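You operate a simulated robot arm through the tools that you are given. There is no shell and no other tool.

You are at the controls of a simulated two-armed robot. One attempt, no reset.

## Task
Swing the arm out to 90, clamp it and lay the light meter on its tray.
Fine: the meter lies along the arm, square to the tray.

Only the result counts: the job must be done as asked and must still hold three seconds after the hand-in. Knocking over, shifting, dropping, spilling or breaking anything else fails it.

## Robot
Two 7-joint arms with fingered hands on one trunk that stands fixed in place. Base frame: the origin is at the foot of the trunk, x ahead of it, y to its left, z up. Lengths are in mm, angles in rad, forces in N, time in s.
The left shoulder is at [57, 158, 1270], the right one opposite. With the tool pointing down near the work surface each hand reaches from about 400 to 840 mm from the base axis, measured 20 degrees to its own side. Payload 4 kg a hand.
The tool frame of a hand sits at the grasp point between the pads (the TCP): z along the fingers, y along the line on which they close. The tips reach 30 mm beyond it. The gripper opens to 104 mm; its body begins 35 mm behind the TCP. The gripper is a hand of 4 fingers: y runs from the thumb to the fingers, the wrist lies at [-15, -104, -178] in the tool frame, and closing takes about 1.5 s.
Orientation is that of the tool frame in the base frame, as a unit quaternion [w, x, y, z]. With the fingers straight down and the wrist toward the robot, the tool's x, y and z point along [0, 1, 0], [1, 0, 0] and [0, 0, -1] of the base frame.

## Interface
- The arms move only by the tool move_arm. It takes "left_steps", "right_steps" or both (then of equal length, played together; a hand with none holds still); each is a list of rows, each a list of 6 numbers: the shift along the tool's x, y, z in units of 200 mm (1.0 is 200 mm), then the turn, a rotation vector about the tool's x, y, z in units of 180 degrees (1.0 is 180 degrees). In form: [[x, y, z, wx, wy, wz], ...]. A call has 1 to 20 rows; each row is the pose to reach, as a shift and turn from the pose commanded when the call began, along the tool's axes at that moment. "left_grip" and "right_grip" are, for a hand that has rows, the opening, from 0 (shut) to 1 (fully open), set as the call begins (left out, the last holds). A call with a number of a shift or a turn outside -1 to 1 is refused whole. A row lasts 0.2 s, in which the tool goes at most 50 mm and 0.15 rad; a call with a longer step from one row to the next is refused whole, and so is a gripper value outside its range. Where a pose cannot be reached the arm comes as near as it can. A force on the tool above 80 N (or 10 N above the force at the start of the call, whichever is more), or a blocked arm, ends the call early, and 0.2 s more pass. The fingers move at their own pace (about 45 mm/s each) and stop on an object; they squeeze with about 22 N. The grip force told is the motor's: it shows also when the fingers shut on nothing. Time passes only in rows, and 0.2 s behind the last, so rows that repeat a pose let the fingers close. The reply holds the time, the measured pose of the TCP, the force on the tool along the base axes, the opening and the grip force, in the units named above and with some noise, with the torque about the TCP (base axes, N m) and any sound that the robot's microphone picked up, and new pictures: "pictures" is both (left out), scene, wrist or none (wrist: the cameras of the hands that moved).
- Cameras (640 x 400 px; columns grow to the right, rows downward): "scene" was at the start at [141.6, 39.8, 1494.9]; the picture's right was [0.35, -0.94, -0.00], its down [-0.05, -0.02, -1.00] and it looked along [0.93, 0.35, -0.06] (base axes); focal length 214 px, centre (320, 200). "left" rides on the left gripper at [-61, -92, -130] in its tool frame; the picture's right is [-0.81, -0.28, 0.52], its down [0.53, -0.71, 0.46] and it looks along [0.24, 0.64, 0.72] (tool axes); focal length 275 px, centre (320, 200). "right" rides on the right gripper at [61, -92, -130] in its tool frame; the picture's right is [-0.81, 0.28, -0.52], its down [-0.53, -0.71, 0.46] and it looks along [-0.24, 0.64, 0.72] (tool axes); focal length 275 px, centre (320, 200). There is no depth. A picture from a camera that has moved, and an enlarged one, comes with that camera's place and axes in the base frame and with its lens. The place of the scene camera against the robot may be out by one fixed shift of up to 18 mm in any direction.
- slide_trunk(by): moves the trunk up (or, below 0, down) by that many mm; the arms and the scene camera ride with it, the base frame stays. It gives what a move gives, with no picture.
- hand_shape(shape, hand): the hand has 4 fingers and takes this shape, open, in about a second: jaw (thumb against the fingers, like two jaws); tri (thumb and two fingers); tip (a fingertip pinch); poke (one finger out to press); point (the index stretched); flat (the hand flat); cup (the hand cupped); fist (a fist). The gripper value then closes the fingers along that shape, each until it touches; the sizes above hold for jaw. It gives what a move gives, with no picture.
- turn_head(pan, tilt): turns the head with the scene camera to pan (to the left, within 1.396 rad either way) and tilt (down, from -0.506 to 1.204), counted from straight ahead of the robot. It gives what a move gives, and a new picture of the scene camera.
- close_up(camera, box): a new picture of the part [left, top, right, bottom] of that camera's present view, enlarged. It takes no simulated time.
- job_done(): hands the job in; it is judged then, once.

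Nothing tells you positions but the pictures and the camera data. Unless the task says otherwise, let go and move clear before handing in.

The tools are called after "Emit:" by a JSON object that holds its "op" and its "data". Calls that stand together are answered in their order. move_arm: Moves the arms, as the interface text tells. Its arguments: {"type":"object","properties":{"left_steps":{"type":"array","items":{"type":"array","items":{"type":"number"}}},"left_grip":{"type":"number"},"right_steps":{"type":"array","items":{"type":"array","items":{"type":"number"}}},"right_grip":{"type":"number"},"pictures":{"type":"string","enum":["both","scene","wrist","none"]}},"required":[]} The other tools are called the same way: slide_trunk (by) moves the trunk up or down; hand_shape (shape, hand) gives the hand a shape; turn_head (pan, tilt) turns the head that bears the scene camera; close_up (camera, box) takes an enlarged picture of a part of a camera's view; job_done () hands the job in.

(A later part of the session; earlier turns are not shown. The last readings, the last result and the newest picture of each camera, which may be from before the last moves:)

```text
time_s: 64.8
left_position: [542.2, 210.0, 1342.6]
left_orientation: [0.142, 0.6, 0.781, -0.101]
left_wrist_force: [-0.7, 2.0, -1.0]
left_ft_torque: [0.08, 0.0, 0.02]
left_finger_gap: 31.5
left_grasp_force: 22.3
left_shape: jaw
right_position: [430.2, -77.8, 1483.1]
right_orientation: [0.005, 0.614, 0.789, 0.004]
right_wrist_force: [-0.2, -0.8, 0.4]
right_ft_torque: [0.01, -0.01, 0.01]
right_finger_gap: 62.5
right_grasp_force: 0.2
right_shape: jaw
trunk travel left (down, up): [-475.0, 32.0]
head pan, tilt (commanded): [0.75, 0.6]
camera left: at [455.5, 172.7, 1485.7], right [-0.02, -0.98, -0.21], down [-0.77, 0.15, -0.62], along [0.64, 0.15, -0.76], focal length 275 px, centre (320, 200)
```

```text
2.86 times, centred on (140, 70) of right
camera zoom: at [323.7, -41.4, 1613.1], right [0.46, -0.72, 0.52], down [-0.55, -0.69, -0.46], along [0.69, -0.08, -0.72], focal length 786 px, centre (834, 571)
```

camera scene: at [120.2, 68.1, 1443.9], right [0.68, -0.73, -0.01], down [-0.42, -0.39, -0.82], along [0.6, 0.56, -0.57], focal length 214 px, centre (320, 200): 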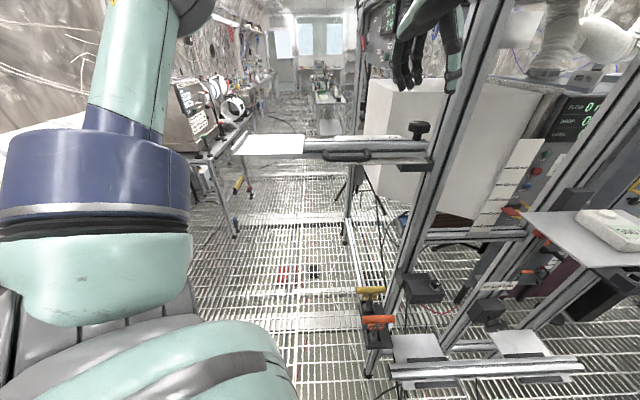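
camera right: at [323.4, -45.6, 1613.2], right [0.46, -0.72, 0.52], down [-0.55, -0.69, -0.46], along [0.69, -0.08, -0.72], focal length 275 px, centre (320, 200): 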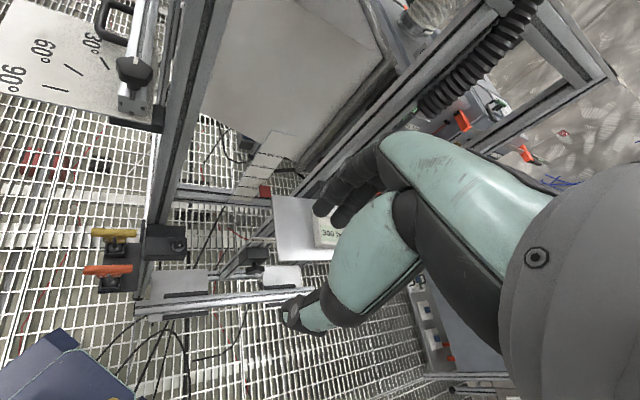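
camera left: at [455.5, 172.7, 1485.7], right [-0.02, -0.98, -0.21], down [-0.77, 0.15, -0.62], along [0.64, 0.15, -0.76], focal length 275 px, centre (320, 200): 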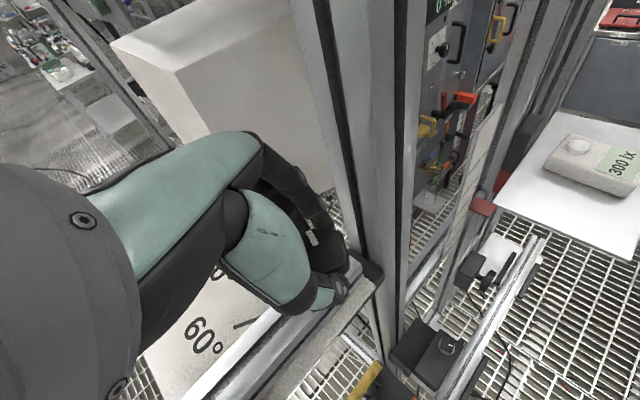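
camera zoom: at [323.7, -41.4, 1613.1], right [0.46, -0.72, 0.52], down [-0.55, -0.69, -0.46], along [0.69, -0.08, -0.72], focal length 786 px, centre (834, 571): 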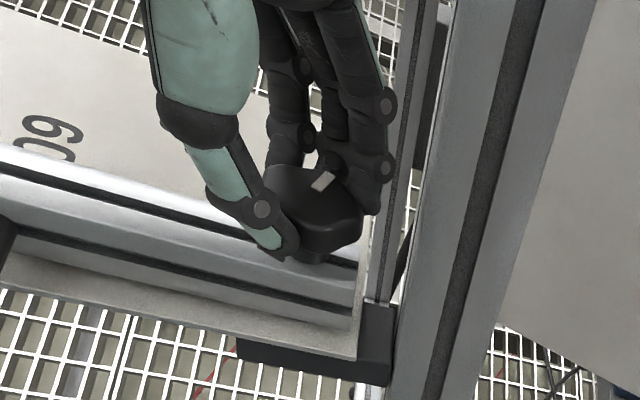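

The mark is now slightly past its starting angle with no torque rise yet. I'll take one more clockwise turn to make sure it is tight.

Emit:
{"op": "move_arm", "data": {"left_steps": [[0, 0, 0, 0, 0, 0], [0, 0, 0, 0, 0, 0], [0, 0, 0, 0, 0, 0], [0, 0, 0, 0, 0, 0], [-0.026, 0, -0.07, 0, 0, 0], [-0.0513, 0, -0.141, 0, 0, 0], [-0.0513, -0.0015, -0.141, -0.0152, 0, -0.0418], [-0.0513, -0.003, -0.141, -0.0304, 0, -0.0836], [-0.0513, -0.0045, -0.141, -0.0456, 0, -0.1254], [-0.0513, -0.006, -0.141, -0.0608, 0, -0.1671], [-0.0513, -0.0075, -0.141, -0.076, 0, -0.2089], [-0.0513, -0.009, -0.141, -0.0912, 0, -0.2507], [-0.026, -0.009, -0.07, -0.0912, 0, -0.2507], [0.001, -0.009, 0, -0.0912, 0, -0.2507], [0.001, -0.009, 0, -0.0912, 0, -0.2507]], "left_grip": 0.65, "pictures": "wrist"}}

Emit:
{"op": "close_up", "data": {"camera": "left", "box": [240, 180, 440, 360]}}

Emit:
{"op": "close_up", "data": {"camera": "scene", "box": [350, 80, 460, 180]}}

```text
time_s: 68.0
left_position: [540.0, 208.8, 1343.5]
left_orientation: [0.174, 0.23, 0.957, -0.039]
left_wrist_force: [0.8, -0.4, 1.3]
left_ft_torque: [-0.01, 0.01, 0.01]
left_finger_gap: 67.1
left_grasp_force: 0.1
left_shape: jaw
right_position: [432.1, -78.9, 1482.7]
right_orientation: [0.005, 0.613, 0.79, 0.003]
right_wrist_force: [0.7, -0.3, 0.3]
right_ft_torque: [0.0, 0.01, 0.03]
right_finger_gap: 62.7
right_grasp_force: 0.1
right_shape: jaw
trunk travel left (down, up): [-475.0, 32.0]
head pan, tilt (commanded): [0.75, 0.6]
camera left: at [509.4, 119.8, 1486.1], right [0.72, -0.67, -0.2], down [-0.62, -0.48, -0.62], along [0.32, 0.57, -0.76], focal length 275 px, centre (320, 200)
```

left: 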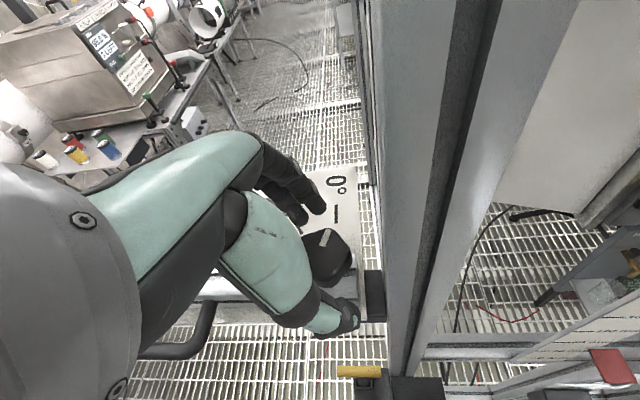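

```text
2.22 times, centred on (340, 270) of left
camera zoom: at [509.4, 119.8, 1486.1], right [0.72, -0.67, -0.2], down [-0.62, -0.48, -0.62], along [0.32, 0.57, -0.76], focal length 612 px, centre (276, 44)
```

zoom: 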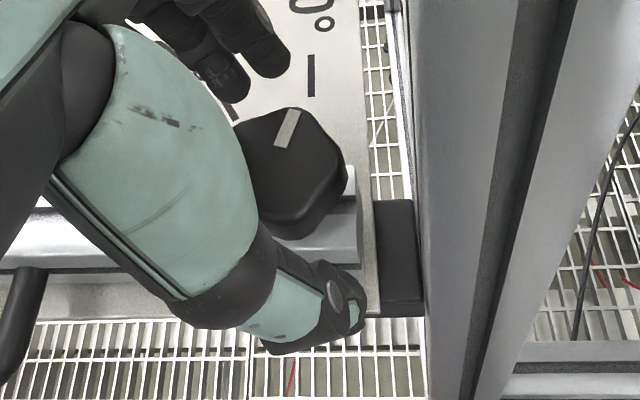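

```text
4.00 times, centred on (405, 130) of scene
camera zoom: at [121.1, 67.8, 1443.8], right [0.68, -0.73, -0.01], down [-0.42, -0.39, -0.82], along [0.6, 0.56, -0.57], focal length 858 px, centre (-20, 480)
```

zoom: 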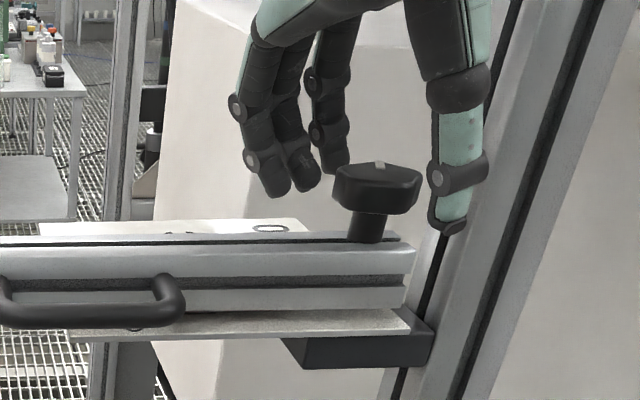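

The mark is now about 19° tighter than at the start. I'll close and turn clockwise again, watching the torque.

Emit:
{"op": "move_arm", "data": {"left_steps": [[0, 0, 0, 0, 0, 0], [0, 0, 0, 0, 0, 0], [0, 0, 0, 0, 0, 0], [0, 0, 0, 0, 0, 0], [0, 0, 0, 0, 0, 0], [-0.001, 0.001, 0, 0.0152, 0, 0.0418], [-0.002, 0.002, 0.001, 0.0304, 0, 0.0836], [-0.003, 0.003, 0.001, 0.0456, 0, 0.1254], [-0.0045, 0.004, 0.0015, 0.0608, 0, 0.1671], [-0.0045, 0.004, 0.0015, 0.0608, 0, 0.1671]], "left_grip": 0.0, "pictures": "wrist"}}

Emit:
{"op": "close_up", "data": {"camera": "left", "box": [240, 180, 440, 360]}}

Emit:
{"op": "close_up", "data": {"camera": "right", "box": [60, 0, 220, 140]}}

```text
time_s: 70.2
left_position: [541.6, 210.2, 1341.3]
left_orientation: [0.155, 0.485, 0.857, -0.083]
left_wrist_force: [-1.3, 6.1, -9.8]
left_ft_torque: [0.5, -0.07, 0.55]
left_finger_gap: 30.6
left_grasp_force: 22.2
left_shape: jaw
right_position: [431.7, -76.3, 1482.6]
right_orientation: [0.004, 0.614, 0.79, 0.004]
right_wrist_force: [0.8, 0.3, -0.5]
right_ft_torque: [-0.03, -0.01, -0.01]
right_finger_gap: 62.3
right_grasp_force: 0.0
right_shape: jaw
trunk travel left (down, up): [-475.0, 32.0]
head pan, tilt (commanded): [0.75, 0.6]
camera left: at [469.0, 151.7, 1484.4], right [0.25, -0.95, -0.21], down [-0.78, -0.07, -0.62], along [0.57, 0.32, -0.76], focal length 275 px, centre (320, 200)
```

left: 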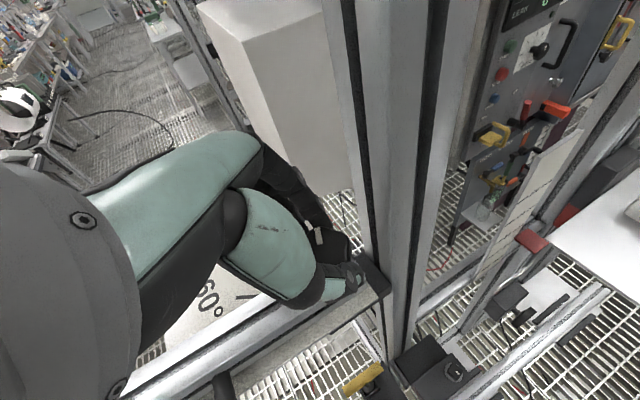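

```text
2.22 times, centred on (340, 270) of left
camera zoom: at [469.0, 151.7, 1484.4], right [0.25, -0.95, -0.21], down [-0.78, -0.07, -0.62], along [0.57, 0.32, -0.76], focal length 612 px, centre (276, 44)
```

zoom: 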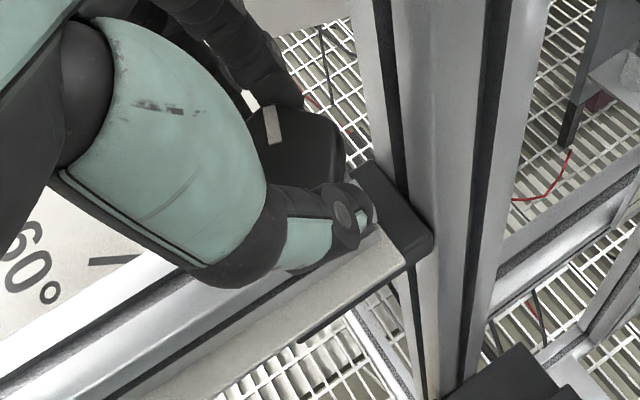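

```text
2.86 times, centred on (140, 70) of right
camera zoom: at [324.7, -40.3, 1612.9], right [0.46, -0.72, 0.52], down [-0.55, -0.69, -0.46], along [0.69, -0.08, -0.72], focal length 786 px, centre (834, 571)
```

zoom: 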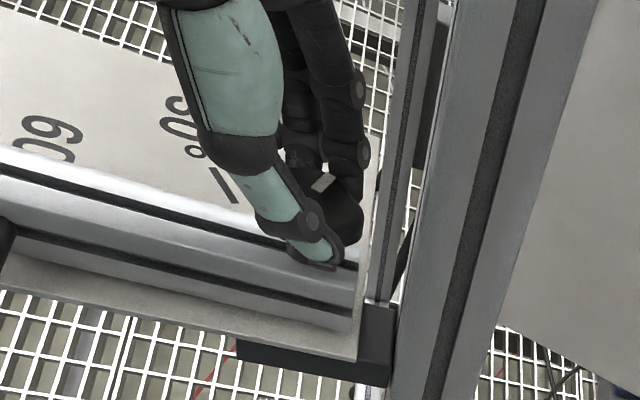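

The knob no longer turns and the torque has risen to 0.55 N·m, so it is at its tight stop. I'll open, rise and back away, then check the arm.

Emit:
{"op": "move_arm", "data": {"left_steps": [[0, 0, 0, 0, 0, 0], [0, 0, 0, 0, 0, 0], [0, 0, 0, 0, 0, 0], [0, 0, 0, 0, 0, 0], [0, 0, 0, 0, 0, 0], [-0.04, 0, -0.11, 0, 0, 0], [-0.08, 0, -0.22, 0, 0, 0], [-0.12, 0, -0.33, 0, 0, 0], [-0.17, 0, -0.47, 0, 0, 0], [0.0, -0.05, -0.55, 0, 0, 0], [0.15, -0.1, -0.62, 0, 0, 0]], "left_grip": 0.8, "pictures": "both"}}

Emit:
{"op": "close_up", "data": {"camera": "right", "box": [20, 40, 180, 140]}}

Emit:
{"op": "close_up", "data": {"camera": "scene", "box": [220, 100, 460, 220]}}

Emit:
{"op": "close_up", "data": {"camera": "scene", "box": [340, 120, 440, 190]}}

```text
time_s: 72.6
left_position: [482.3, 260.6, 1449.5]
left_orientation: [0.158, 0.485, 0.856, -0.083]
left_wrist_force: [-0.2, 0.8, 0.8]
left_ft_torque: [-0.03, -0.01, 0.01]
left_finger_gap: 83.0
left_grasp_force: 0.0
left_shape: jaw
right_position: [426.6, -76.1, 1482.3]
right_orientation: [0.006, 0.613, 0.79, 0.004]
right_wrist_force: [-1.1, 0.2, 0.3]
right_ft_torque: [-0.02, 0.01, -0.03]
right_finger_gap: 62.8
right_grasp_force: 0.0
right_shape: jaw
trunk travel left (down, up): [-475.0, 32.0]
head pan, tilt (commanded): [0.75, 0.6]
camera scene: at [118.0, 70.4, 1443.9], right [0.68, -0.73, -0.01], down [-0.42, -0.39, -0.82], along [0.6, 0.56, -0.57], focal length 214 px, centre (320, 200)
camera left: at [409.1, 201.5, 1592.7], right [0.25, -0.95, -0.2], down [-0.78, -0.07, -0.62], along [0.57, 0.31, -0.76], focal length 275 px, centre (320, 200)
```

scene: 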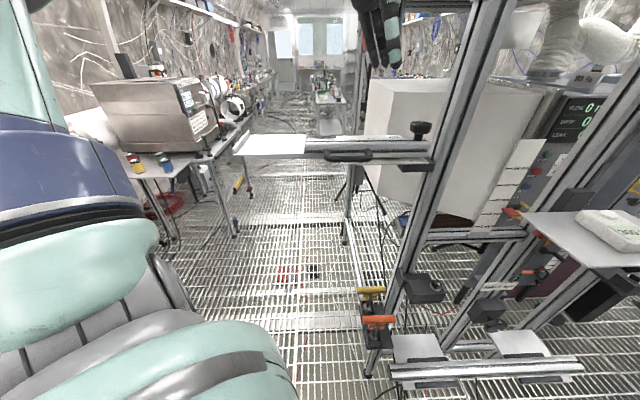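
left: 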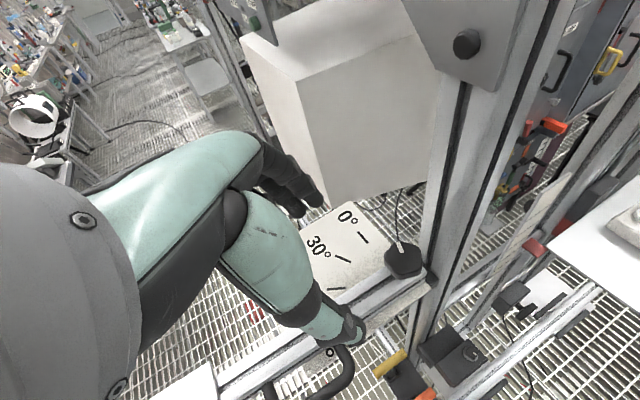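

```text
4.00 times, centred on (100, 90) of right
camera zoom: at [320.7, -39.1, 1613.8], right [0.46, -0.72, 0.53], down [-0.55, -0.69, -0.46], along [0.7, -0.08, -0.71], focal length 1101 px, centre (1200, 640)
```

zoom: 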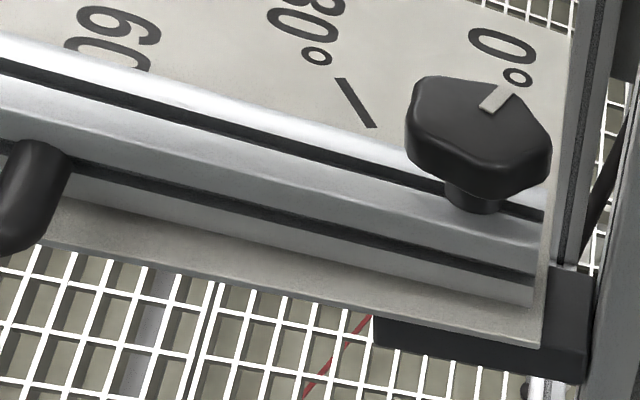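

```text
2.67 times, centred on (340, 160) of scene
camera zoom: at [118.0, 70.4, 1443.9], right [0.68, -0.73, -0.01], down [-0.42, -0.39, -0.82], along [0.6, 0.56, -0.57], focal length 572 px, centre (267, 307)
```

zoom: 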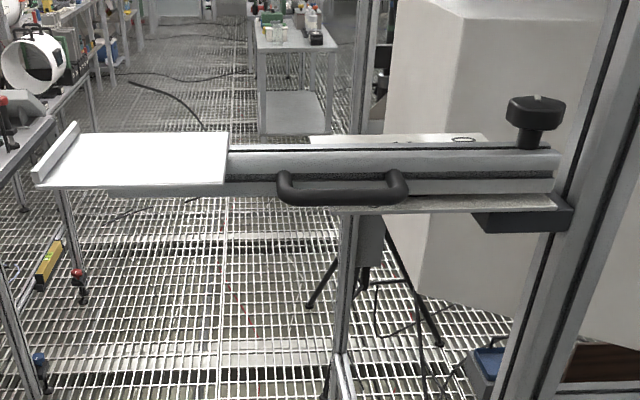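

```text
5.71 times, centred on (390, 155) of scene
camera zoom: at [118.0, 70.4, 1443.9], right [0.68, -0.73, -0.01], down [-0.42, -0.39, -0.82], along [0.6, 0.56, -0.57], focal length 1226 px, centre (-80, 457)
```

zoom: 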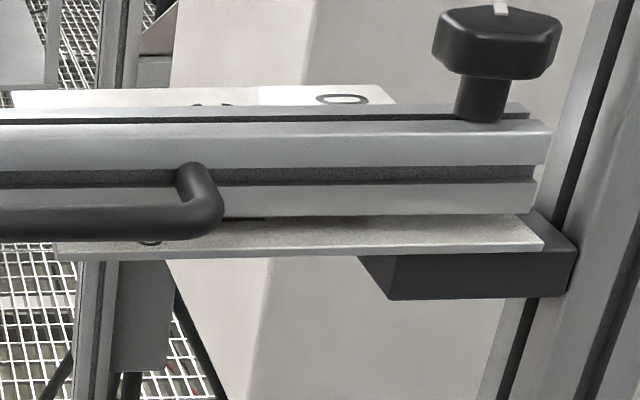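

The arm is clamped at 90° and unmoved. Next I'll use the left hand for the meter. First it backs out to a clear waypoint while straightening, and the right hand moves away to the right.

Emit:
{"op": "move_arm", "data": {"left_steps": [[-0.045, -0.07, -0.03, 0, 0, 0], [-0.09, -0.144, -0.06, 0, 0.022, 0], [-0.134, -0.216, -0.08, 0, 0.045, 0], [-0.178, -0.288, -0.1, 0, 0.067, 0], [-0.222, -0.36, -0.11, 0, 0.089, 0], [-0.267, -0.4315, -0.1185, 0, 0.111, 0]], "right_steps": [[-0.16, -0.07, -0.02, 0, 0, 0], [-0.32, -0.13, -0.04, 0, 0, 0], [-0.48, -0.2, -0.06, 0, 0, 0], [-0.64, -0.27, -0.08, 0, 0, 0], [-0.8, -0.33, -0.1, 0, 0, 0], [-0.95, -0.4, -0.1, 0, 0, 0]], "left_grip": 1.0, "pictures": "both"}}

```text
time_s: 74.0
left_position: [435.4, 176.7, 1486.8]
left_orientation: [0.006, 0.492, 0.871, 0.004]
left_wrist_force: [0.3, 0.1, -0.2]
left_ft_torque: [0.0, 0.0, 0.02]
left_finger_gap: 104.0
left_grasp_force: 0.0
left_shape: jaw
right_position: [402.2, -284.4, 1500.1]
right_orientation: [0.003, 0.613, 0.79, 0.004]
right_wrist_force: [-1.1, 0.5, -0.6]
right_ft_torque: [-0.01, 0.05, -0.01]
right_finger_gap: 62.6
right_grasp_force: 0.1
right_shape: jaw
trunk travel left (down, up): [-475.0, 32.0]
head pan, tilt (commanded): [0.75, 0.6]
camera scene: at [122.4, 66.0, 1443.8], right [0.68, -0.73, -0.01], down [-0.43, -0.38, -0.82], along [0.59, 0.56, -0.57], focal length 214 px, centre (320, 200)
camera right: at [295.4, -248.5, 1630.8], right [0.46, -0.72, 0.52], down [-0.55, -0.69, -0.46], along [0.69, -0.08, -0.72], focal length 275 px, centre (320, 200)
camera left: at [388.5, 76.7, 1618.6], right [0.19, -0.83, -0.52], down [-0.88, 0.09, -0.47], along [0.43, 0.54, -0.72], focal length 275 px, centre (320, 200)
```

scene: 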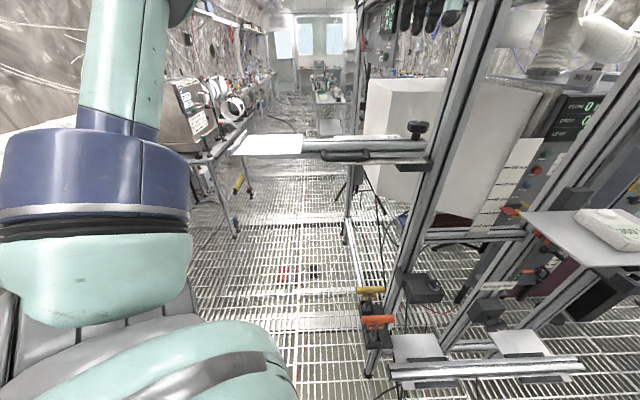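
right: 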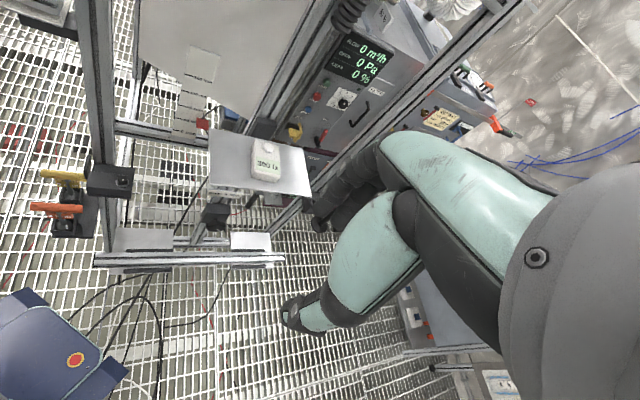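
left: 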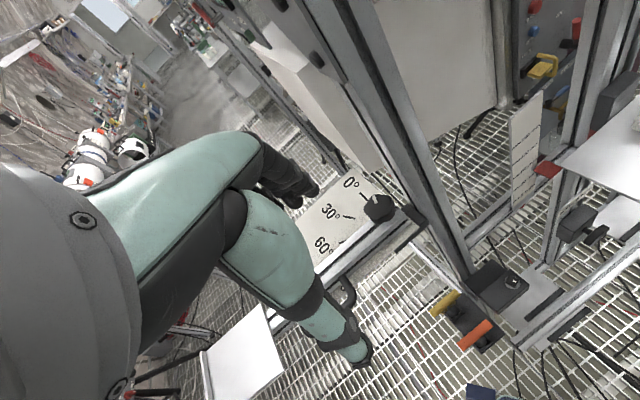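

The right camera now has a clear view of the meter. I'll zoom in on it, and turn the head toward the meter shelf.

Emit:
{"op": "close_up", "data": {"camera": "right", "box": [190, 100, 340, 220]}}

Emit:
{"op": "turn_head", "data": {"pan": -0.15, "tilt": 0.6}}

Emit:
{"op": "close_up", "data": {"camera": "scene", "box": [240, 100, 400, 220]}}

```text
3.33 times, centred on (265, 160) of right
camera zoom: at [295.4, -248.5, 1630.8], right [0.46, -0.72, 0.52], down [-0.55, -0.69, -0.46], along [0.69, -0.08, -0.72], focal length 918 px, centre (503, 333)
```

zoom: 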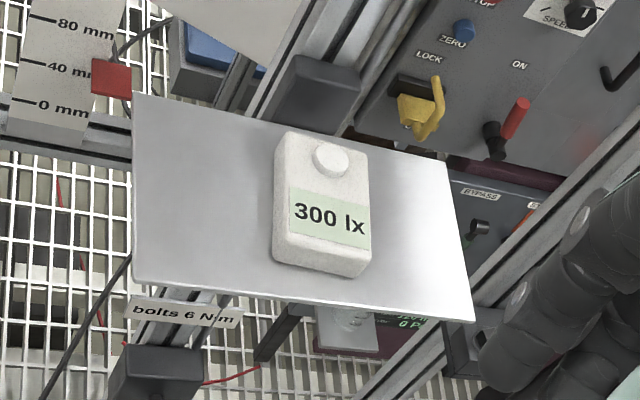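

```text
time_s: 75.2
left_position: [433.7, 179.1, 1488.4]
left_orientation: [0.005, 0.492, 0.871, 0.002]
left_wrist_force: [-0.3, 0.1, -0.2]
left_ft_torque: [-0.01, 0.01, 0.0]
left_finger_gap: 103.4
left_grasp_force: 0.1
left_shape: jaw
right_position: [400.3, -281.3, 1501.2]
right_orientation: [0.005, 0.614, 0.79, 0.004]
right_wrist_force: [-0.2, -0.3, -0.3]
right_ft_torque: [0.02, -0.02, 0.01]
right_finger_gap: 62.6
right_grasp_force: 0.0
right_shape: jaw
trunk travel left (down, up): [-475.0, 32.0]
head pan, tilt (commanded): [-0.15, 0.6]
camera scene: at [143.0, -5.9, 1443.6], right [-0.15, -0.99, 0.0], down [-0.57, 0.08, -0.82], along [0.81, -0.12, -0.58], focal length 214 px, centre (320, 200)
```

scene: 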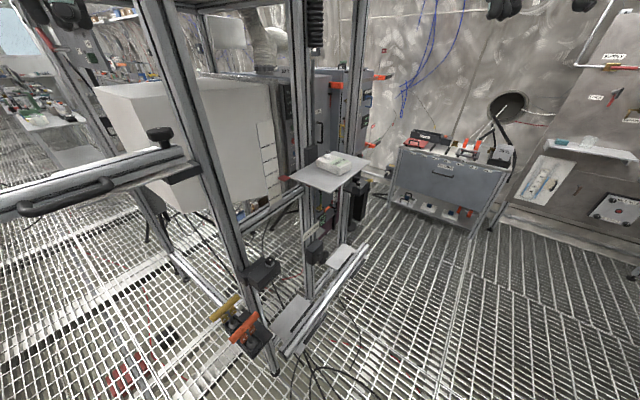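

```text
3.33 times, centred on (320, 160) of scene
camera zoom: at [143.0, -5.9, 1443.6], right [-0.15, -0.99, 0.0], down [-0.57, 0.08, -0.82], along [0.81, -0.12, -0.58], focal length 715 px, centre (320, 333)
```

zoom: 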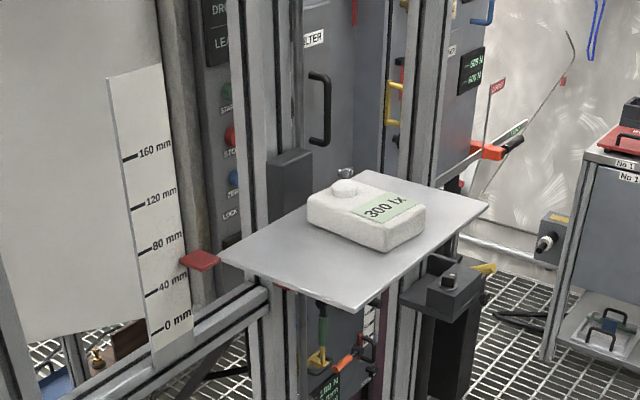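

Triangulating two right-camera views puts the meter near (728, -142), top near z 1155, with its long axis about 39° from x. I'll move the left hand across in front of the frame while turning it to suit.

Emit:
{"op": "move_arm", "data": {"left_steps": [[-0.08, -0.01, 0.02, 0, 0, 0.0444], [-0.16, -0.02, 0.04, 0, 0, 0.0888], [-0.24, -0.03, 0.06, 0, 0, 0.1332], [-0.32, -0.04, 0.08, 0, 0, 0.1776], [-0.4, -0.05, 0.1, 0, 0, 0.222], [-0.48, -0.06, 0.12, 0, 0, 0.2664], [-0.56, -0.07, 0.14, 0, 0, 0.3108], [-0.64, -0.08, 0.16, 0, 0, 0.3552], [-0.73, -0.09, 0.18, 0, 0, 0.3996], [-0.809, -0.1025, 0.19, 0, 0, 0.444]], "pictures": "both"}}

```text
time_s: 77.4
left_position: [477.9, 62.6, 1419.8]
left_orientation: [0.003, 0.931, 0.364, 0.006]
left_wrist_force: [0.5, 0.2, -0.4]
left_ft_torque: [0.03, 0.03, 0.0]
left_finger_gap: 104.0
left_grasp_force: 0.1
left_shape: jaw
left hand out of reach, approached as far as the arm can: row 5, 6, 7, 8, 9, 10
right_position: [400.7, -282.6, 1500.9]
right_orientation: [0.006, 0.614, 0.79, 0.004]
right_wrist_force: [0.4, -0.6, -0.6]
right_ft_torque: [-0.01, -0.01, -0.01]
right_finger_gap: 62.4
right_grasp_force: 0.0
right_shape: jaw
trunk travel left (down, up): [-475.0, 32.0]
head pan, tilt (commanded): [-0.15, 0.6]
camera scene: at [144.1, -6.1, 1443.4], right [-0.15, -0.99, 0.0], down [-0.57, 0.08, -0.82], along [0.81, -0.12, -0.58], focal length 214 px, centre (320, 200)
camera left: at [370.6, 88.4, 1548.9], right [-0.78, -0.35, -0.53], down [-0.09, 0.89, -0.46], along [0.63, -0.31, -0.72], focal length 275 px, centre (320, 200)
```

scene: 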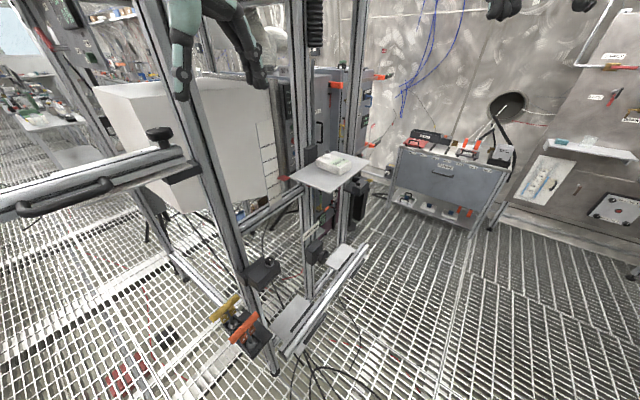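
left: 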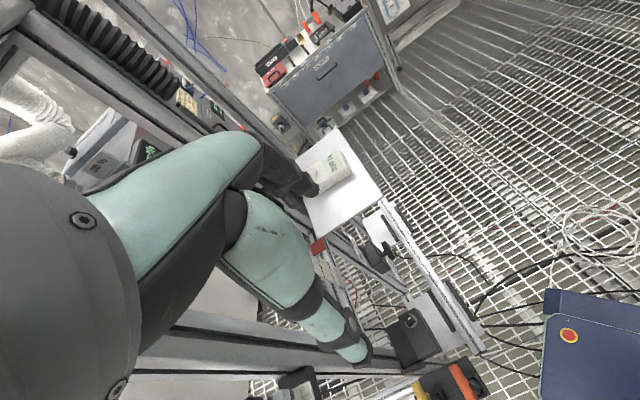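

The left arm was too high to reach further across. I'll go lower while moving on toward the meter, parallel to the frame's front.

Emit:
{"op": "move_arm", "data": {"left_steps": [[0, 0.1, 0.15, 0, 0, 0], [0.005, 0.25, 0.28, 0, 0, 0], [0.01, 0.4, 0.4, 0, 0, 0], [0.02, 0.56, 0.5, 0, 0, 0], [0.026, 0.71, 0.57, 0, 0, 0], [0.032, 0.864, 0.6, 0, 0, 0]], "pictures": "both"}}

```text
time_s: 78.8
left_position: [532.0, 41.8, 1308.3]
left_orientation: [0.003, 0.936, 0.352, 0.006]
left_wrist_force: [1.7, -0.2, -0.1]
left_ft_torque: [0.0, -0.01, 0.01]
left_finger_gap: 103.8
left_grasp_force: 0.1
left_shape: jaw
left hand out of reach, approached as far as the arm can: row 2, 3, 4, 5, 6
right_position: [400.5, -280.7, 1501.7]
right_orientation: [0.005, 0.613, 0.79, 0.004]
right_wrist_force: [-0.3, -0.4, -0.6]
right_ft_torque: [0.01, -0.01, 0.03]
right_finger_gap: 62.6
right_grasp_force: 0.1
right_shape: jaw
trunk travel left (down, up): [-475.0, 32.0]
head pan, tilt (commanded): [-0.15, 0.6]
camera scene: at [143.4, -5.3, 1443.6], right [-0.15, -0.99, 0.0], down [-0.57, 0.08, -0.82], along [0.81, -0.12, -0.58], focal length 214 px, centre (320, 200)
camera left: at [424.5, 70.0, 1437.8], right [-0.78, -0.33, -0.53], down [-0.06, 0.89, -0.46], along [0.62, -0.33, -0.72], focal length 275 px, centre (320, 200)
```

scene: 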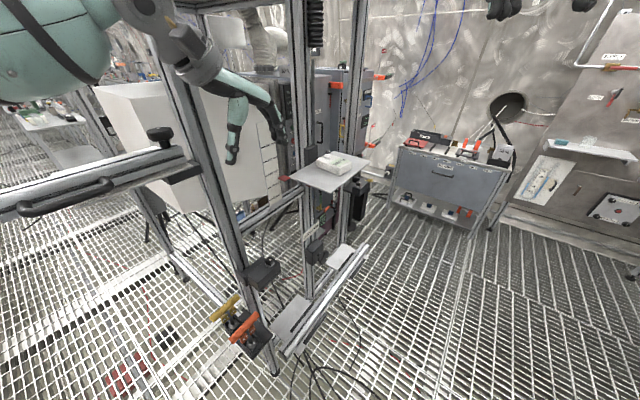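
left: 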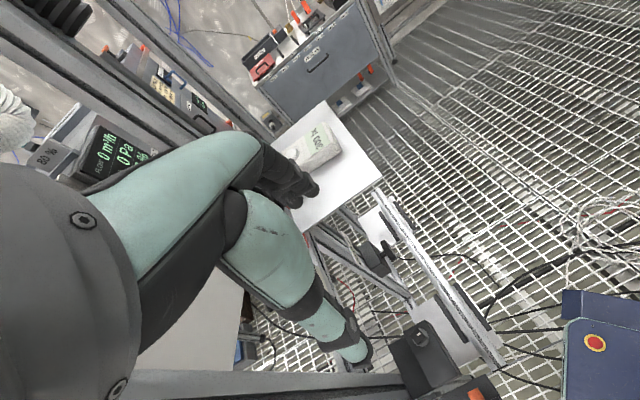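

The left arm is blocked by a joint limit in this twisted posture. I'll unwind its yaw to neutral and then try again toward the meter.

Emit:
{"op": "move_arm", "data": {"left_steps": [[-0.007, -0.025, -0.05, 0, 0, -0.039], [-0.014, -0.05, -0.1, 0, 0, -0.078], [-0.02, -0.075, -0.15, 0, 0, -0.117], [-0.027, -0.1, -0.2, 0, 0, -0.156], [-0.034, -0.125, -0.25, 0, 0, -0.195], [-0.04, -0.15, -0.3, 0, 0, -0.234], [-0.047, -0.174, -0.3, 0, 0, -0.272]], "pictures": "scene"}}

```text
time_s: 80.4
left_position: [490.6, 105.9, 1398.8]
left_orientation: [0.005, 0.705, 0.709, 0.004]
left_wrist_force: [0.4, -0.1, 0.8]
left_ft_torque: [0.0, -0.02, 0.03]
left_finger_gap: 104.0
left_grasp_force: 0.0
left_shape: jaw
left hand out of reach, approached as far as the arm can: row 3, 4, 5, 6, 7
right_position: [399.6, -281.0, 1501.8]
right_orientation: [0.005, 0.613, 0.79, 0.004]
right_wrist_force: [-0.4, -0.6, 0.2]
right_ft_torque: [0.0, 0.02, 0.03]
right_finger_gap: 62.7
right_grasp_force: 0.0
right_shape: jaw
trunk travel left (down, up): [-475.0, 32.0]
head pan, tilt (commanded): [-0.15, 0.6]
camera scene: at [143.1, -5.4, 1443.6], right [-0.15, -0.99, 0.0], down [-0.57, 0.08, -0.82], along [0.81, -0.12, -0.58], focal length 214 px, centre (320, 200)
```

scene: 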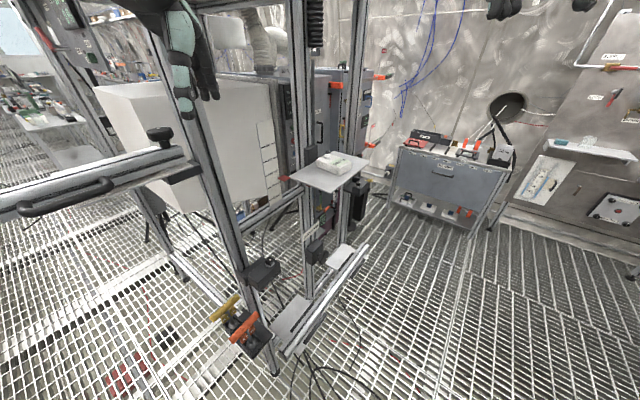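

The left arm seems stuck in an awkward elbow posture. I'll take it back toward its original pose to reset that, keeping well above the tray.

Emit:
{"op": "move_arm", "data": {"left_steps": [[0.15, -0.07, -0.1, 0, 0, 0], [0.3, -0.14, -0.2, 0, 0, 0], [0.45, -0.21, -0.3, 0, 0, 0], [0.6, -0.28, -0.4, 0, 0, 0], [0.75, -0.35, -0.5, 0, 0, 0], [0.9, -0.42, -0.6, 0, 0, 0]], "pictures": "none"}}

Emit:
{"op": "move_arm", "data": {"left_steps": [[0.15, 0, -0.05, 0, 0, 0], [0.3, 0, -0.1, 0, 0, 0], [0.45, 0, -0.15, 0, 0, 0], [0.52, 0, -0.15, 0, 0, 0]], "pictures": "scene"}}

```text
time_s: 81.8
left_position: [402.0, 284.2, 1518.7]
left_orientation: [0.006, 0.706, 0.708, 0.003]
left_wrist_force: [-0.3, -0.1, -0.3]
left_ft_torque: [0.0, 0.02, 0.0]
left_finger_gap: 103.9
left_grasp_force: 0.1
left_shape: jaw
right_position: [399.3, -280.4, 1501.1]
right_orientation: [0.005, 0.614, 0.79, 0.004]
right_wrist_force: [0.4, 0.5, -0.2]
right_ft_torque: [-0.01, -0.01, -0.05]
right_finger_gap: 62.4
right_grasp_force: 0.1
right_shape: jaw
trunk travel left (down, up): [-475.0, 32.0]
head pan, tilt (commanded): [-0.15, 0.6]
```

```text
time_s: 82.8
left_position: [402.8, 388.7, 1548.3]
left_orientation: [0.004, 0.707, 0.707, 0.004]
left_wrist_force: [0.0, 0.0, -0.3]
left_ft_torque: [0.01, -0.01, 0.0]
left_finger_gap: 103.8
left_grasp_force: 0.1
left_shape: jaw
right_position: [399.4, -280.9, 1502.4]
right_orientation: [0.005, 0.614, 0.789, 0.004]
right_wrist_force: [-0.3, -0.6, -0.9]
right_ft_torque: [0.0, 0.03, 0.01]
right_finger_gap: 62.8
right_grasp_force: 0.1
right_shape: jaw
trunk travel left (down, up): [-475.0, 32.0]
head pan, tilt (commanded): [-0.15, 0.6]
camera scene: at [143.5, -5.0, 1443.5], right [-0.15, -0.99, 0.0], down [-0.57, 0.08, -0.82], along [0.81, -0.12, -0.58], focal length 214 px, centre (320, 200)
```

scene: 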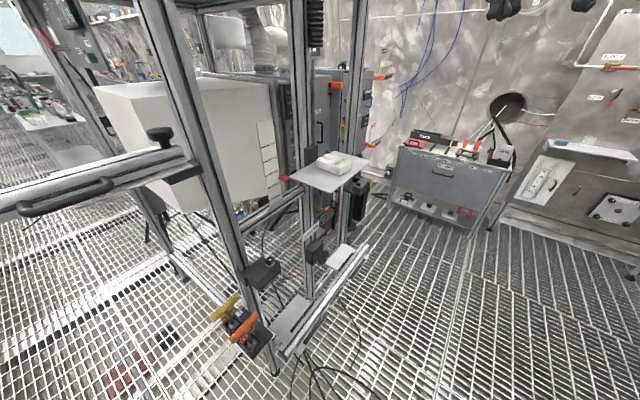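

Reset to its starting pose. Now I'll move the left hand to the right again, staying high and neutral.

Emit:
{"op": "move_arm", "data": {"left_steps": [[-0.16, 0.03, 0.01, 0, 0, 0], [-0.32, 0.06, 0.02, 0, 0, 0], [-0.48, 0.09, 0.03, 0, 0, 0], [-0.64, 0.12, 0.04, 0, 0, 0], [-0.8, 0.15, 0.05, 0, 0, 0], [-0.95, 0.18, 0.06, 0, 0, 0]], "pictures": "none"}}

Emit:
{"op": "move_arm", "data": {"left_steps": [[-0.16, 0.04, 0.03, 0, 0, 0], [-0.32, 0.08, 0.06, 0, 0, 0], [-0.48, 0.12, 0.09, 0, 0, 0], [-0.64, 0.16, 0.12, 0, 0, 0], [-0.8, 0.2, 0.15, 0, 0, 0]], "pictures": "scene"}}

```text
time_s: 84.2
left_position: [443.4, 196.0, 1533.6]
left_orientation: [0.003, 0.706, 0.708, 0.004]
left_wrist_force: [0.2, -0.1, -0.5]
left_ft_torque: [0.0, 0.0, -0.02]
left_finger_gap: 103.8
left_grasp_force: 0.1
left_shape: jaw
right_position: [402.6, -281.1, 1501.6]
right_orientation: [0.004, 0.613, 0.79, 0.004]
right_wrist_force: [0.7, 0.2, -0.5]
right_ft_torque: [0.05, 0.01, -0.04]
right_finger_gap: 62.5
right_grasp_force: 0.0
right_shape: jaw
trunk travel left (down, up): [-475.0, 32.0]
head pan, tilt (commanded): [-0.15, 0.6]
```

```text
time_s: 85.4
left_position: [444.4, 136.6, 1464.1]
left_orientation: [0.005, 0.704, 0.71, 0.006]
left_wrist_force: [-0.8, -0.3, -1.0]
left_ft_torque: [0.0, -0.02, 0.0]
left_finger_gap: 103.9
left_grasp_force: 0.1
left_shape: jaw
left hand out of reach, approached as far as the arm can: row 2, 3, 4, 5
right_position: [404.9, -282.1, 1500.3]
right_orientation: [0.004, 0.613, 0.79, 0.002]
right_wrist_force: [0.3, 0.4, -1.0]
right_ft_torque: [-0.02, 0.02, -0.01]
right_finger_gap: 62.6
right_grasp_force: 0.1
right_shape: jaw
trunk travel left (down, up): [-475.0, 32.0]
head pan, tilt (commanded): [-0.15, 0.6]
camera scene: at [146.7, -5.1, 1443.0], right [-0.15, -0.99, 0.0], down [-0.57, 0.08, -0.82], along [0.81, -0.12, -0.58], focal length 214 px, centre (320, 200)
```

scene: 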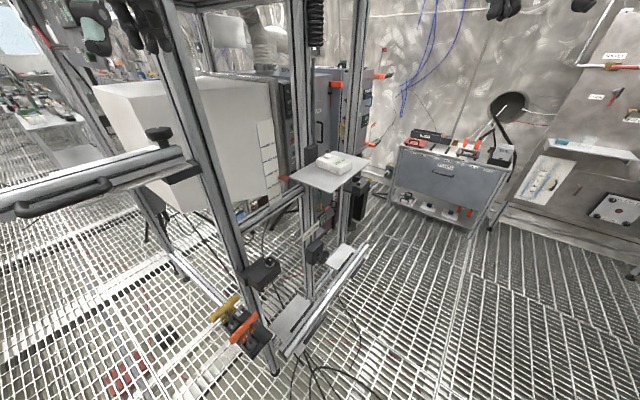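

The left wrist cannot cross far enough for the meter, but the right hand can. The right hand will pick up the meter and set it on the free part of the scale plate, and the left will then move it to the tray. First the left parks and the right approaches the meter.

Emit:
{"op": "move_arm", "data": {"left_steps": [[0.12, -0.03, -0.05, 0, 0, 0], [0.24, -0.06, -0.1, 0, 0, 0], [0.36, -0.09, -0.15, 0, 0, 0], [0.49, -0.11, -0.2, 0, 0, 0], [0.61, -0.14, -0.25, 0, 0, 0], [0.74, -0.17, -0.3, 0, 0, 0], [0.86, -0.19, -0.33, 0, 0, 0], [0.98, -0.21, -0.35, 0, 0, 0]], "right_steps": [[0.04, 0.12, 0.03, 0, 0, 0.0454], [0.09, 0.24, 0.1, 0, 0, 0.0908], [0.13, 0.36, 0.2, 0, 0, 0.1361], [0.18, 0.48, 0.3, 0, 0, 0.1815], [0.22, 0.6, 0.4, 0, 0, 0.2269], [0.26, 0.72, 0.5, 0, 0, 0.2723], [0.31, 0.84, 0.58, 0, 0, 0.3176], [0.35, 0.957, 0.65, 0, 0, 0.363]], "right_grip": 1.0, "pictures": "both"}}

```text
time_s: 87.2
left_position: [395.9, 335.5, 1537.9]
left_orientation: [0.005, 0.707, 0.708, 0.003]
left_wrist_force: [0.1, 0.8, 0.3]
left_ft_torque: [-0.04, -0.02, -0.02]
left_finger_gap: 104.1
left_grasp_force: 0.1
left_shape: jaw
right_position: [572.5, -165.1, 1374.3]
right_orientation: [0.003, 0.943, 0.332, 0.006]
right_wrist_force: [0.0, 0.9, -0.6]
right_ft_torque: [0.0, 0.04, -0.04]
right_finger_gap: 103.7
right_grasp_force: 0.1
right_shape: jaw
trunk travel left (down, up): [-475.0, 32.0]
head pan, tilt (commanded): [-0.15, 0.6]
camera scene: at [144.0, -2.6, 1443.5], right [-0.15, -0.99, 0.0], down [-0.57, 0.08, -0.82], along [0.81, -0.12, -0.58], focal length 214 px, centre (320, 200)
camera right: at [558.4, -55.8, 1504.8], right [-0.47, -0.72, 0.51], down [-0.86, 0.22, -0.47], along [0.22, -0.66, -0.72], focal length 275 px, centre (320, 200)
camera left: at [303.5, 273.8, 1668.5], right [-0.27, -0.81, -0.52], down [-0.71, 0.53, -0.47], along [0.65, 0.24, -0.72], focal length 275 px, centre (320, 200)
```

scene: 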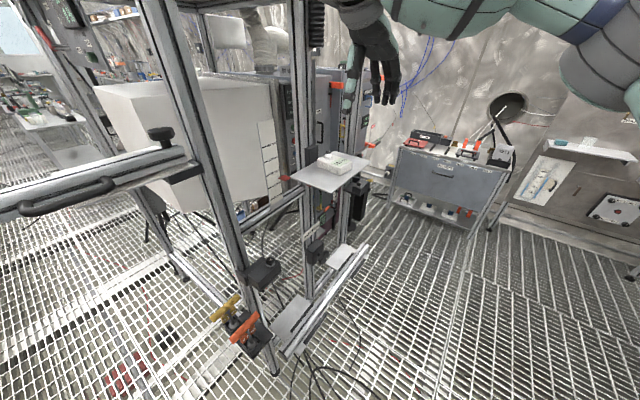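
right: 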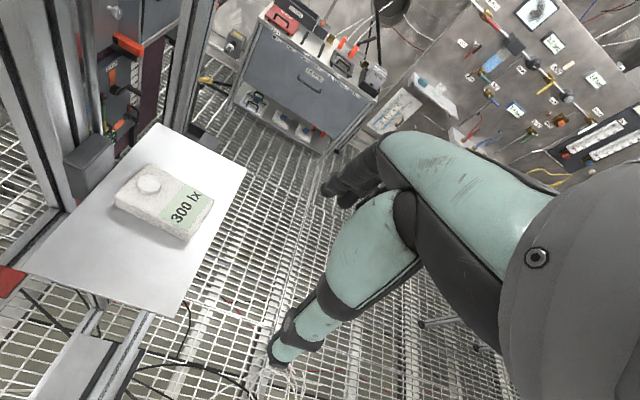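
left: 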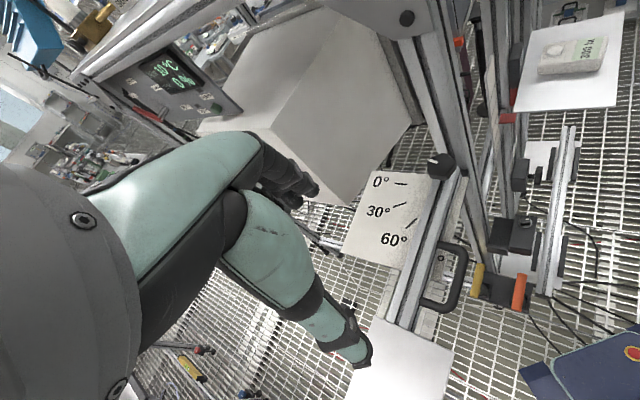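

The right camera has a close view of the meter; zooming in to measure.

Emit:
{"op": "close_up", "data": {"camera": "right", "box": [60, 110, 260, 270]}}

Emit:
{"op": "close_up", "data": {"camera": "left", "box": [500, 0, 640, 130]}}

Emit:
{"op": "close_up", "data": {"camera": "scene", "box": [270, 60, 430, 200]}}

```text
2.50 times, centred on (160, 190) of right
camera zoom: at [558.4, -55.8, 1504.8], right [-0.47, -0.72, 0.51], down [-0.86, 0.22, -0.47], along [0.22, -0.66, -0.72], focal length 688 px, centre (720, 225)
```

zoom: 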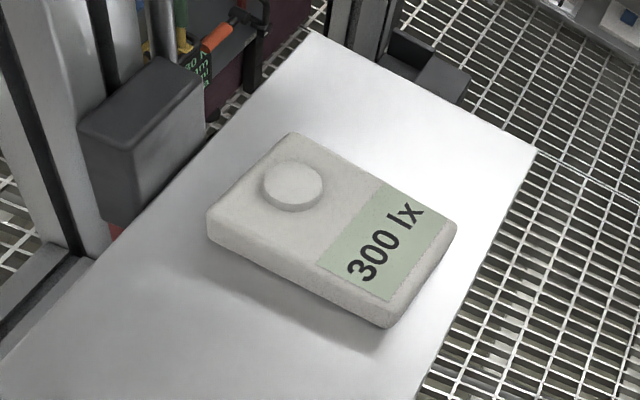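

```text
3.08 times, centred on (570, 65) of left
camera zoom: at [303.5, 273.8, 1668.5], right [-0.27, -0.81, -0.52], down [-0.71, 0.53, -0.47], along [0.65, 0.24, -0.72], focal length 847 px, centre (-449, 615)
```

zoom: 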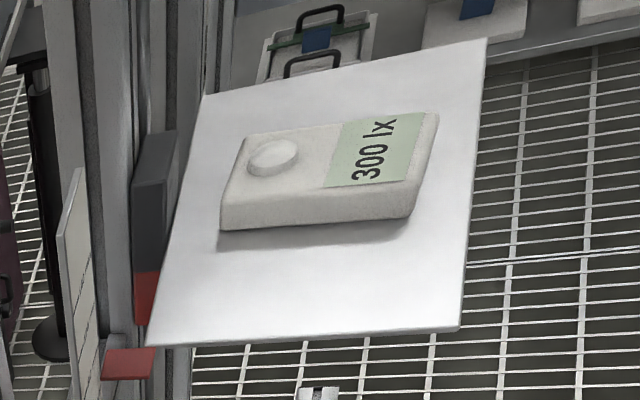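

```text
2.86 times, centred on (350, 130) of scene
camera zoom: at [144.0, -2.6, 1443.5], right [-0.15, -0.99, 0.0], down [-0.57, 0.08, -0.82], along [0.81, -0.12, -0.58], focal length 613 px, centre (234, 400)
```

zoom: 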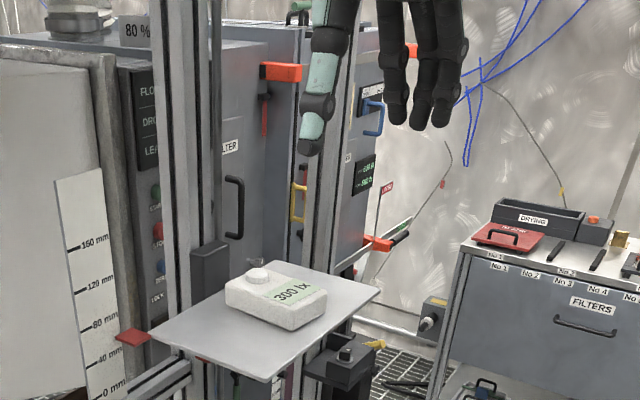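

The meter measures about 90×56 mm, centred near (726, -147), its top about z 1163 and its long axis at 41°. I'll move the right hand above it with the closing line across its width.

Emit:
{"op": "move_arm", "data": {"right_steps": [[0.13, 0.08, 0.03, 0, 0, -0.012], [0.26, 0.16, 0.1, 0, 0, -0.012], [0.39, 0.25, 0.2, 0, 0, -0.012], [0.52, 0.33, 0.32, 0, 0, -0.012], [0.655, 0.41, 0.44, 0, 0, -0.012], [0.655, 0.41, 0.47, 0, 0, -0.012], [0.655, 0.41, 0.47, 0, 0, -0.012]], "pictures": "both"}}

Emit:
{"op": "close_up", "data": {"camera": "right", "box": [200, 130, 420, 390]}}

Emit:
{"op": "close_up", "data": {"camera": "scene", "box": [270, 80, 410, 210]}}

Emit:
{"op": "close_up", "data": {"camera": "left", "box": [500, 0, 640, 130]}}

```text
time_s: 88.8
left_position: [393.0, 330.9, 1537.3]
left_orientation: [0.005, 0.706, 0.708, 0.005]
left_wrist_force: [0.2, -0.5, 0.3]
left_ft_torque: [0.0, -0.01, 0.02]
left_finger_gap: 104.0
left_grasp_force: 0.0
left_shape: jaw
right_position: [727.6, -146.5, 1283.3]
right_orientation: [0.002, 0.936, 0.351, 0.007]
right_wrist_force: [0.9, 0.4, 1.2]
right_ft_torque: [0.02, 0.01, 0.0]
right_finger_gap: 103.7
right_grasp_force: 0.0
right_shape: jaw
trunk travel left (down, up): [-475.0, 32.0]
head pan, tilt (commanded): [-0.15, 0.6]
camera scene: at [142.4, -6.2, 1443.7], right [-0.15, -0.99, 0.0], down [-0.57, 0.08, -0.82], along [0.81, -0.12, -0.58], focal length 214 px, centre (320, 200)
camera right: at [710.4, -38.1, 1415.0], right [-0.44, -0.74, 0.51], down [-0.86, 0.19, -0.47], along [0.25, -0.65, -0.72], focal length 275 px, centre (320, 200)
```

scene: 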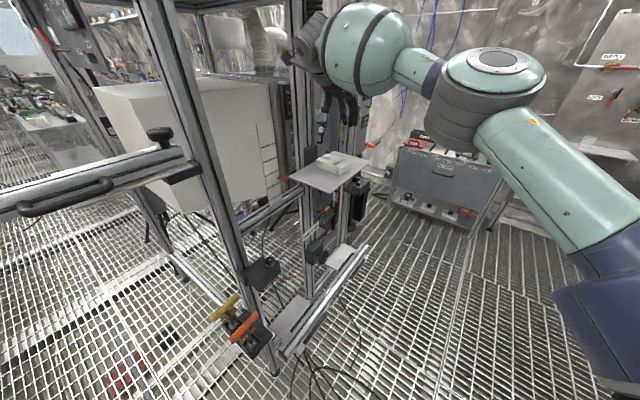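
right: 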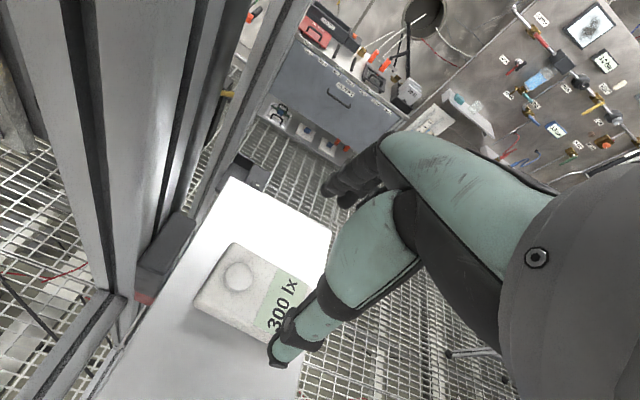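

```text
1.54 times, centred on (310, 260) of right
camera zoom: at [710.4, -38.1, 1415.0], right [-0.44, -0.74, 0.51], down [-0.86, 0.19, -0.47], along [0.25, -0.65, -0.72], focal length 424 px, centre (335, 108)
```

zoom: 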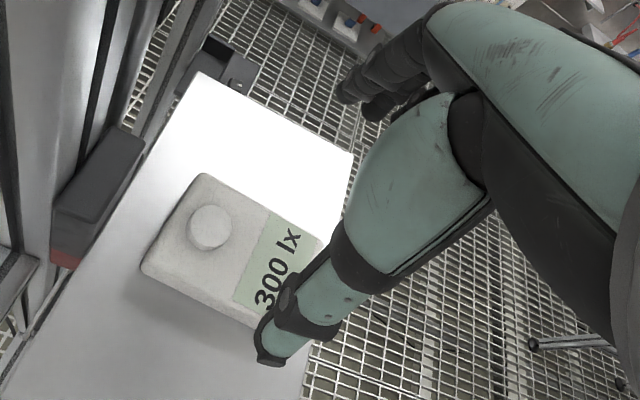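

```text
3.08 times, centred on (340, 145) of scene
camera zoom: at [142.4, -6.2, 1443.7], right [-0.15, -0.99, 0.0], down [-0.57, 0.08, -0.82], along [0.81, -0.12, -0.58], focal length 660 px, centre (258, 369)
```

zoom: 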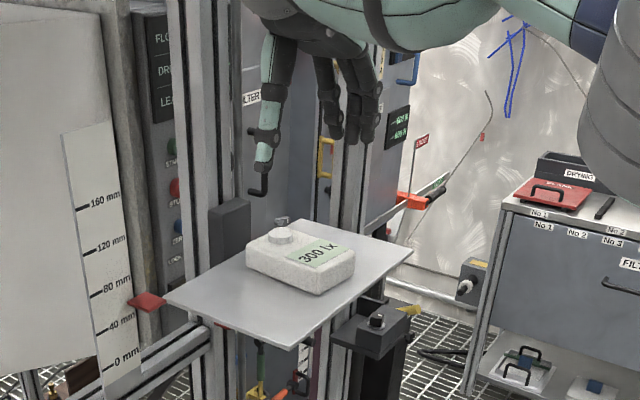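

```text
3.08 times, centred on (570, 65) of left
camera zoom: at [301.1, 269.0, 1669.7], right [-0.27, -0.81, -0.52], down [-0.71, 0.53, -0.47], along [0.65, 0.25, -0.72], focal length 847 px, centre (-449, 615)
```

zoom: 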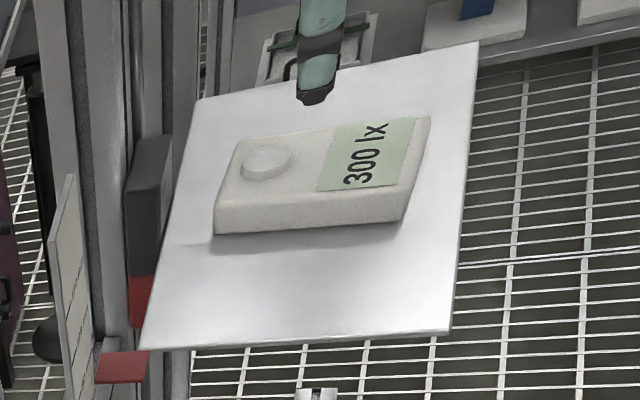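

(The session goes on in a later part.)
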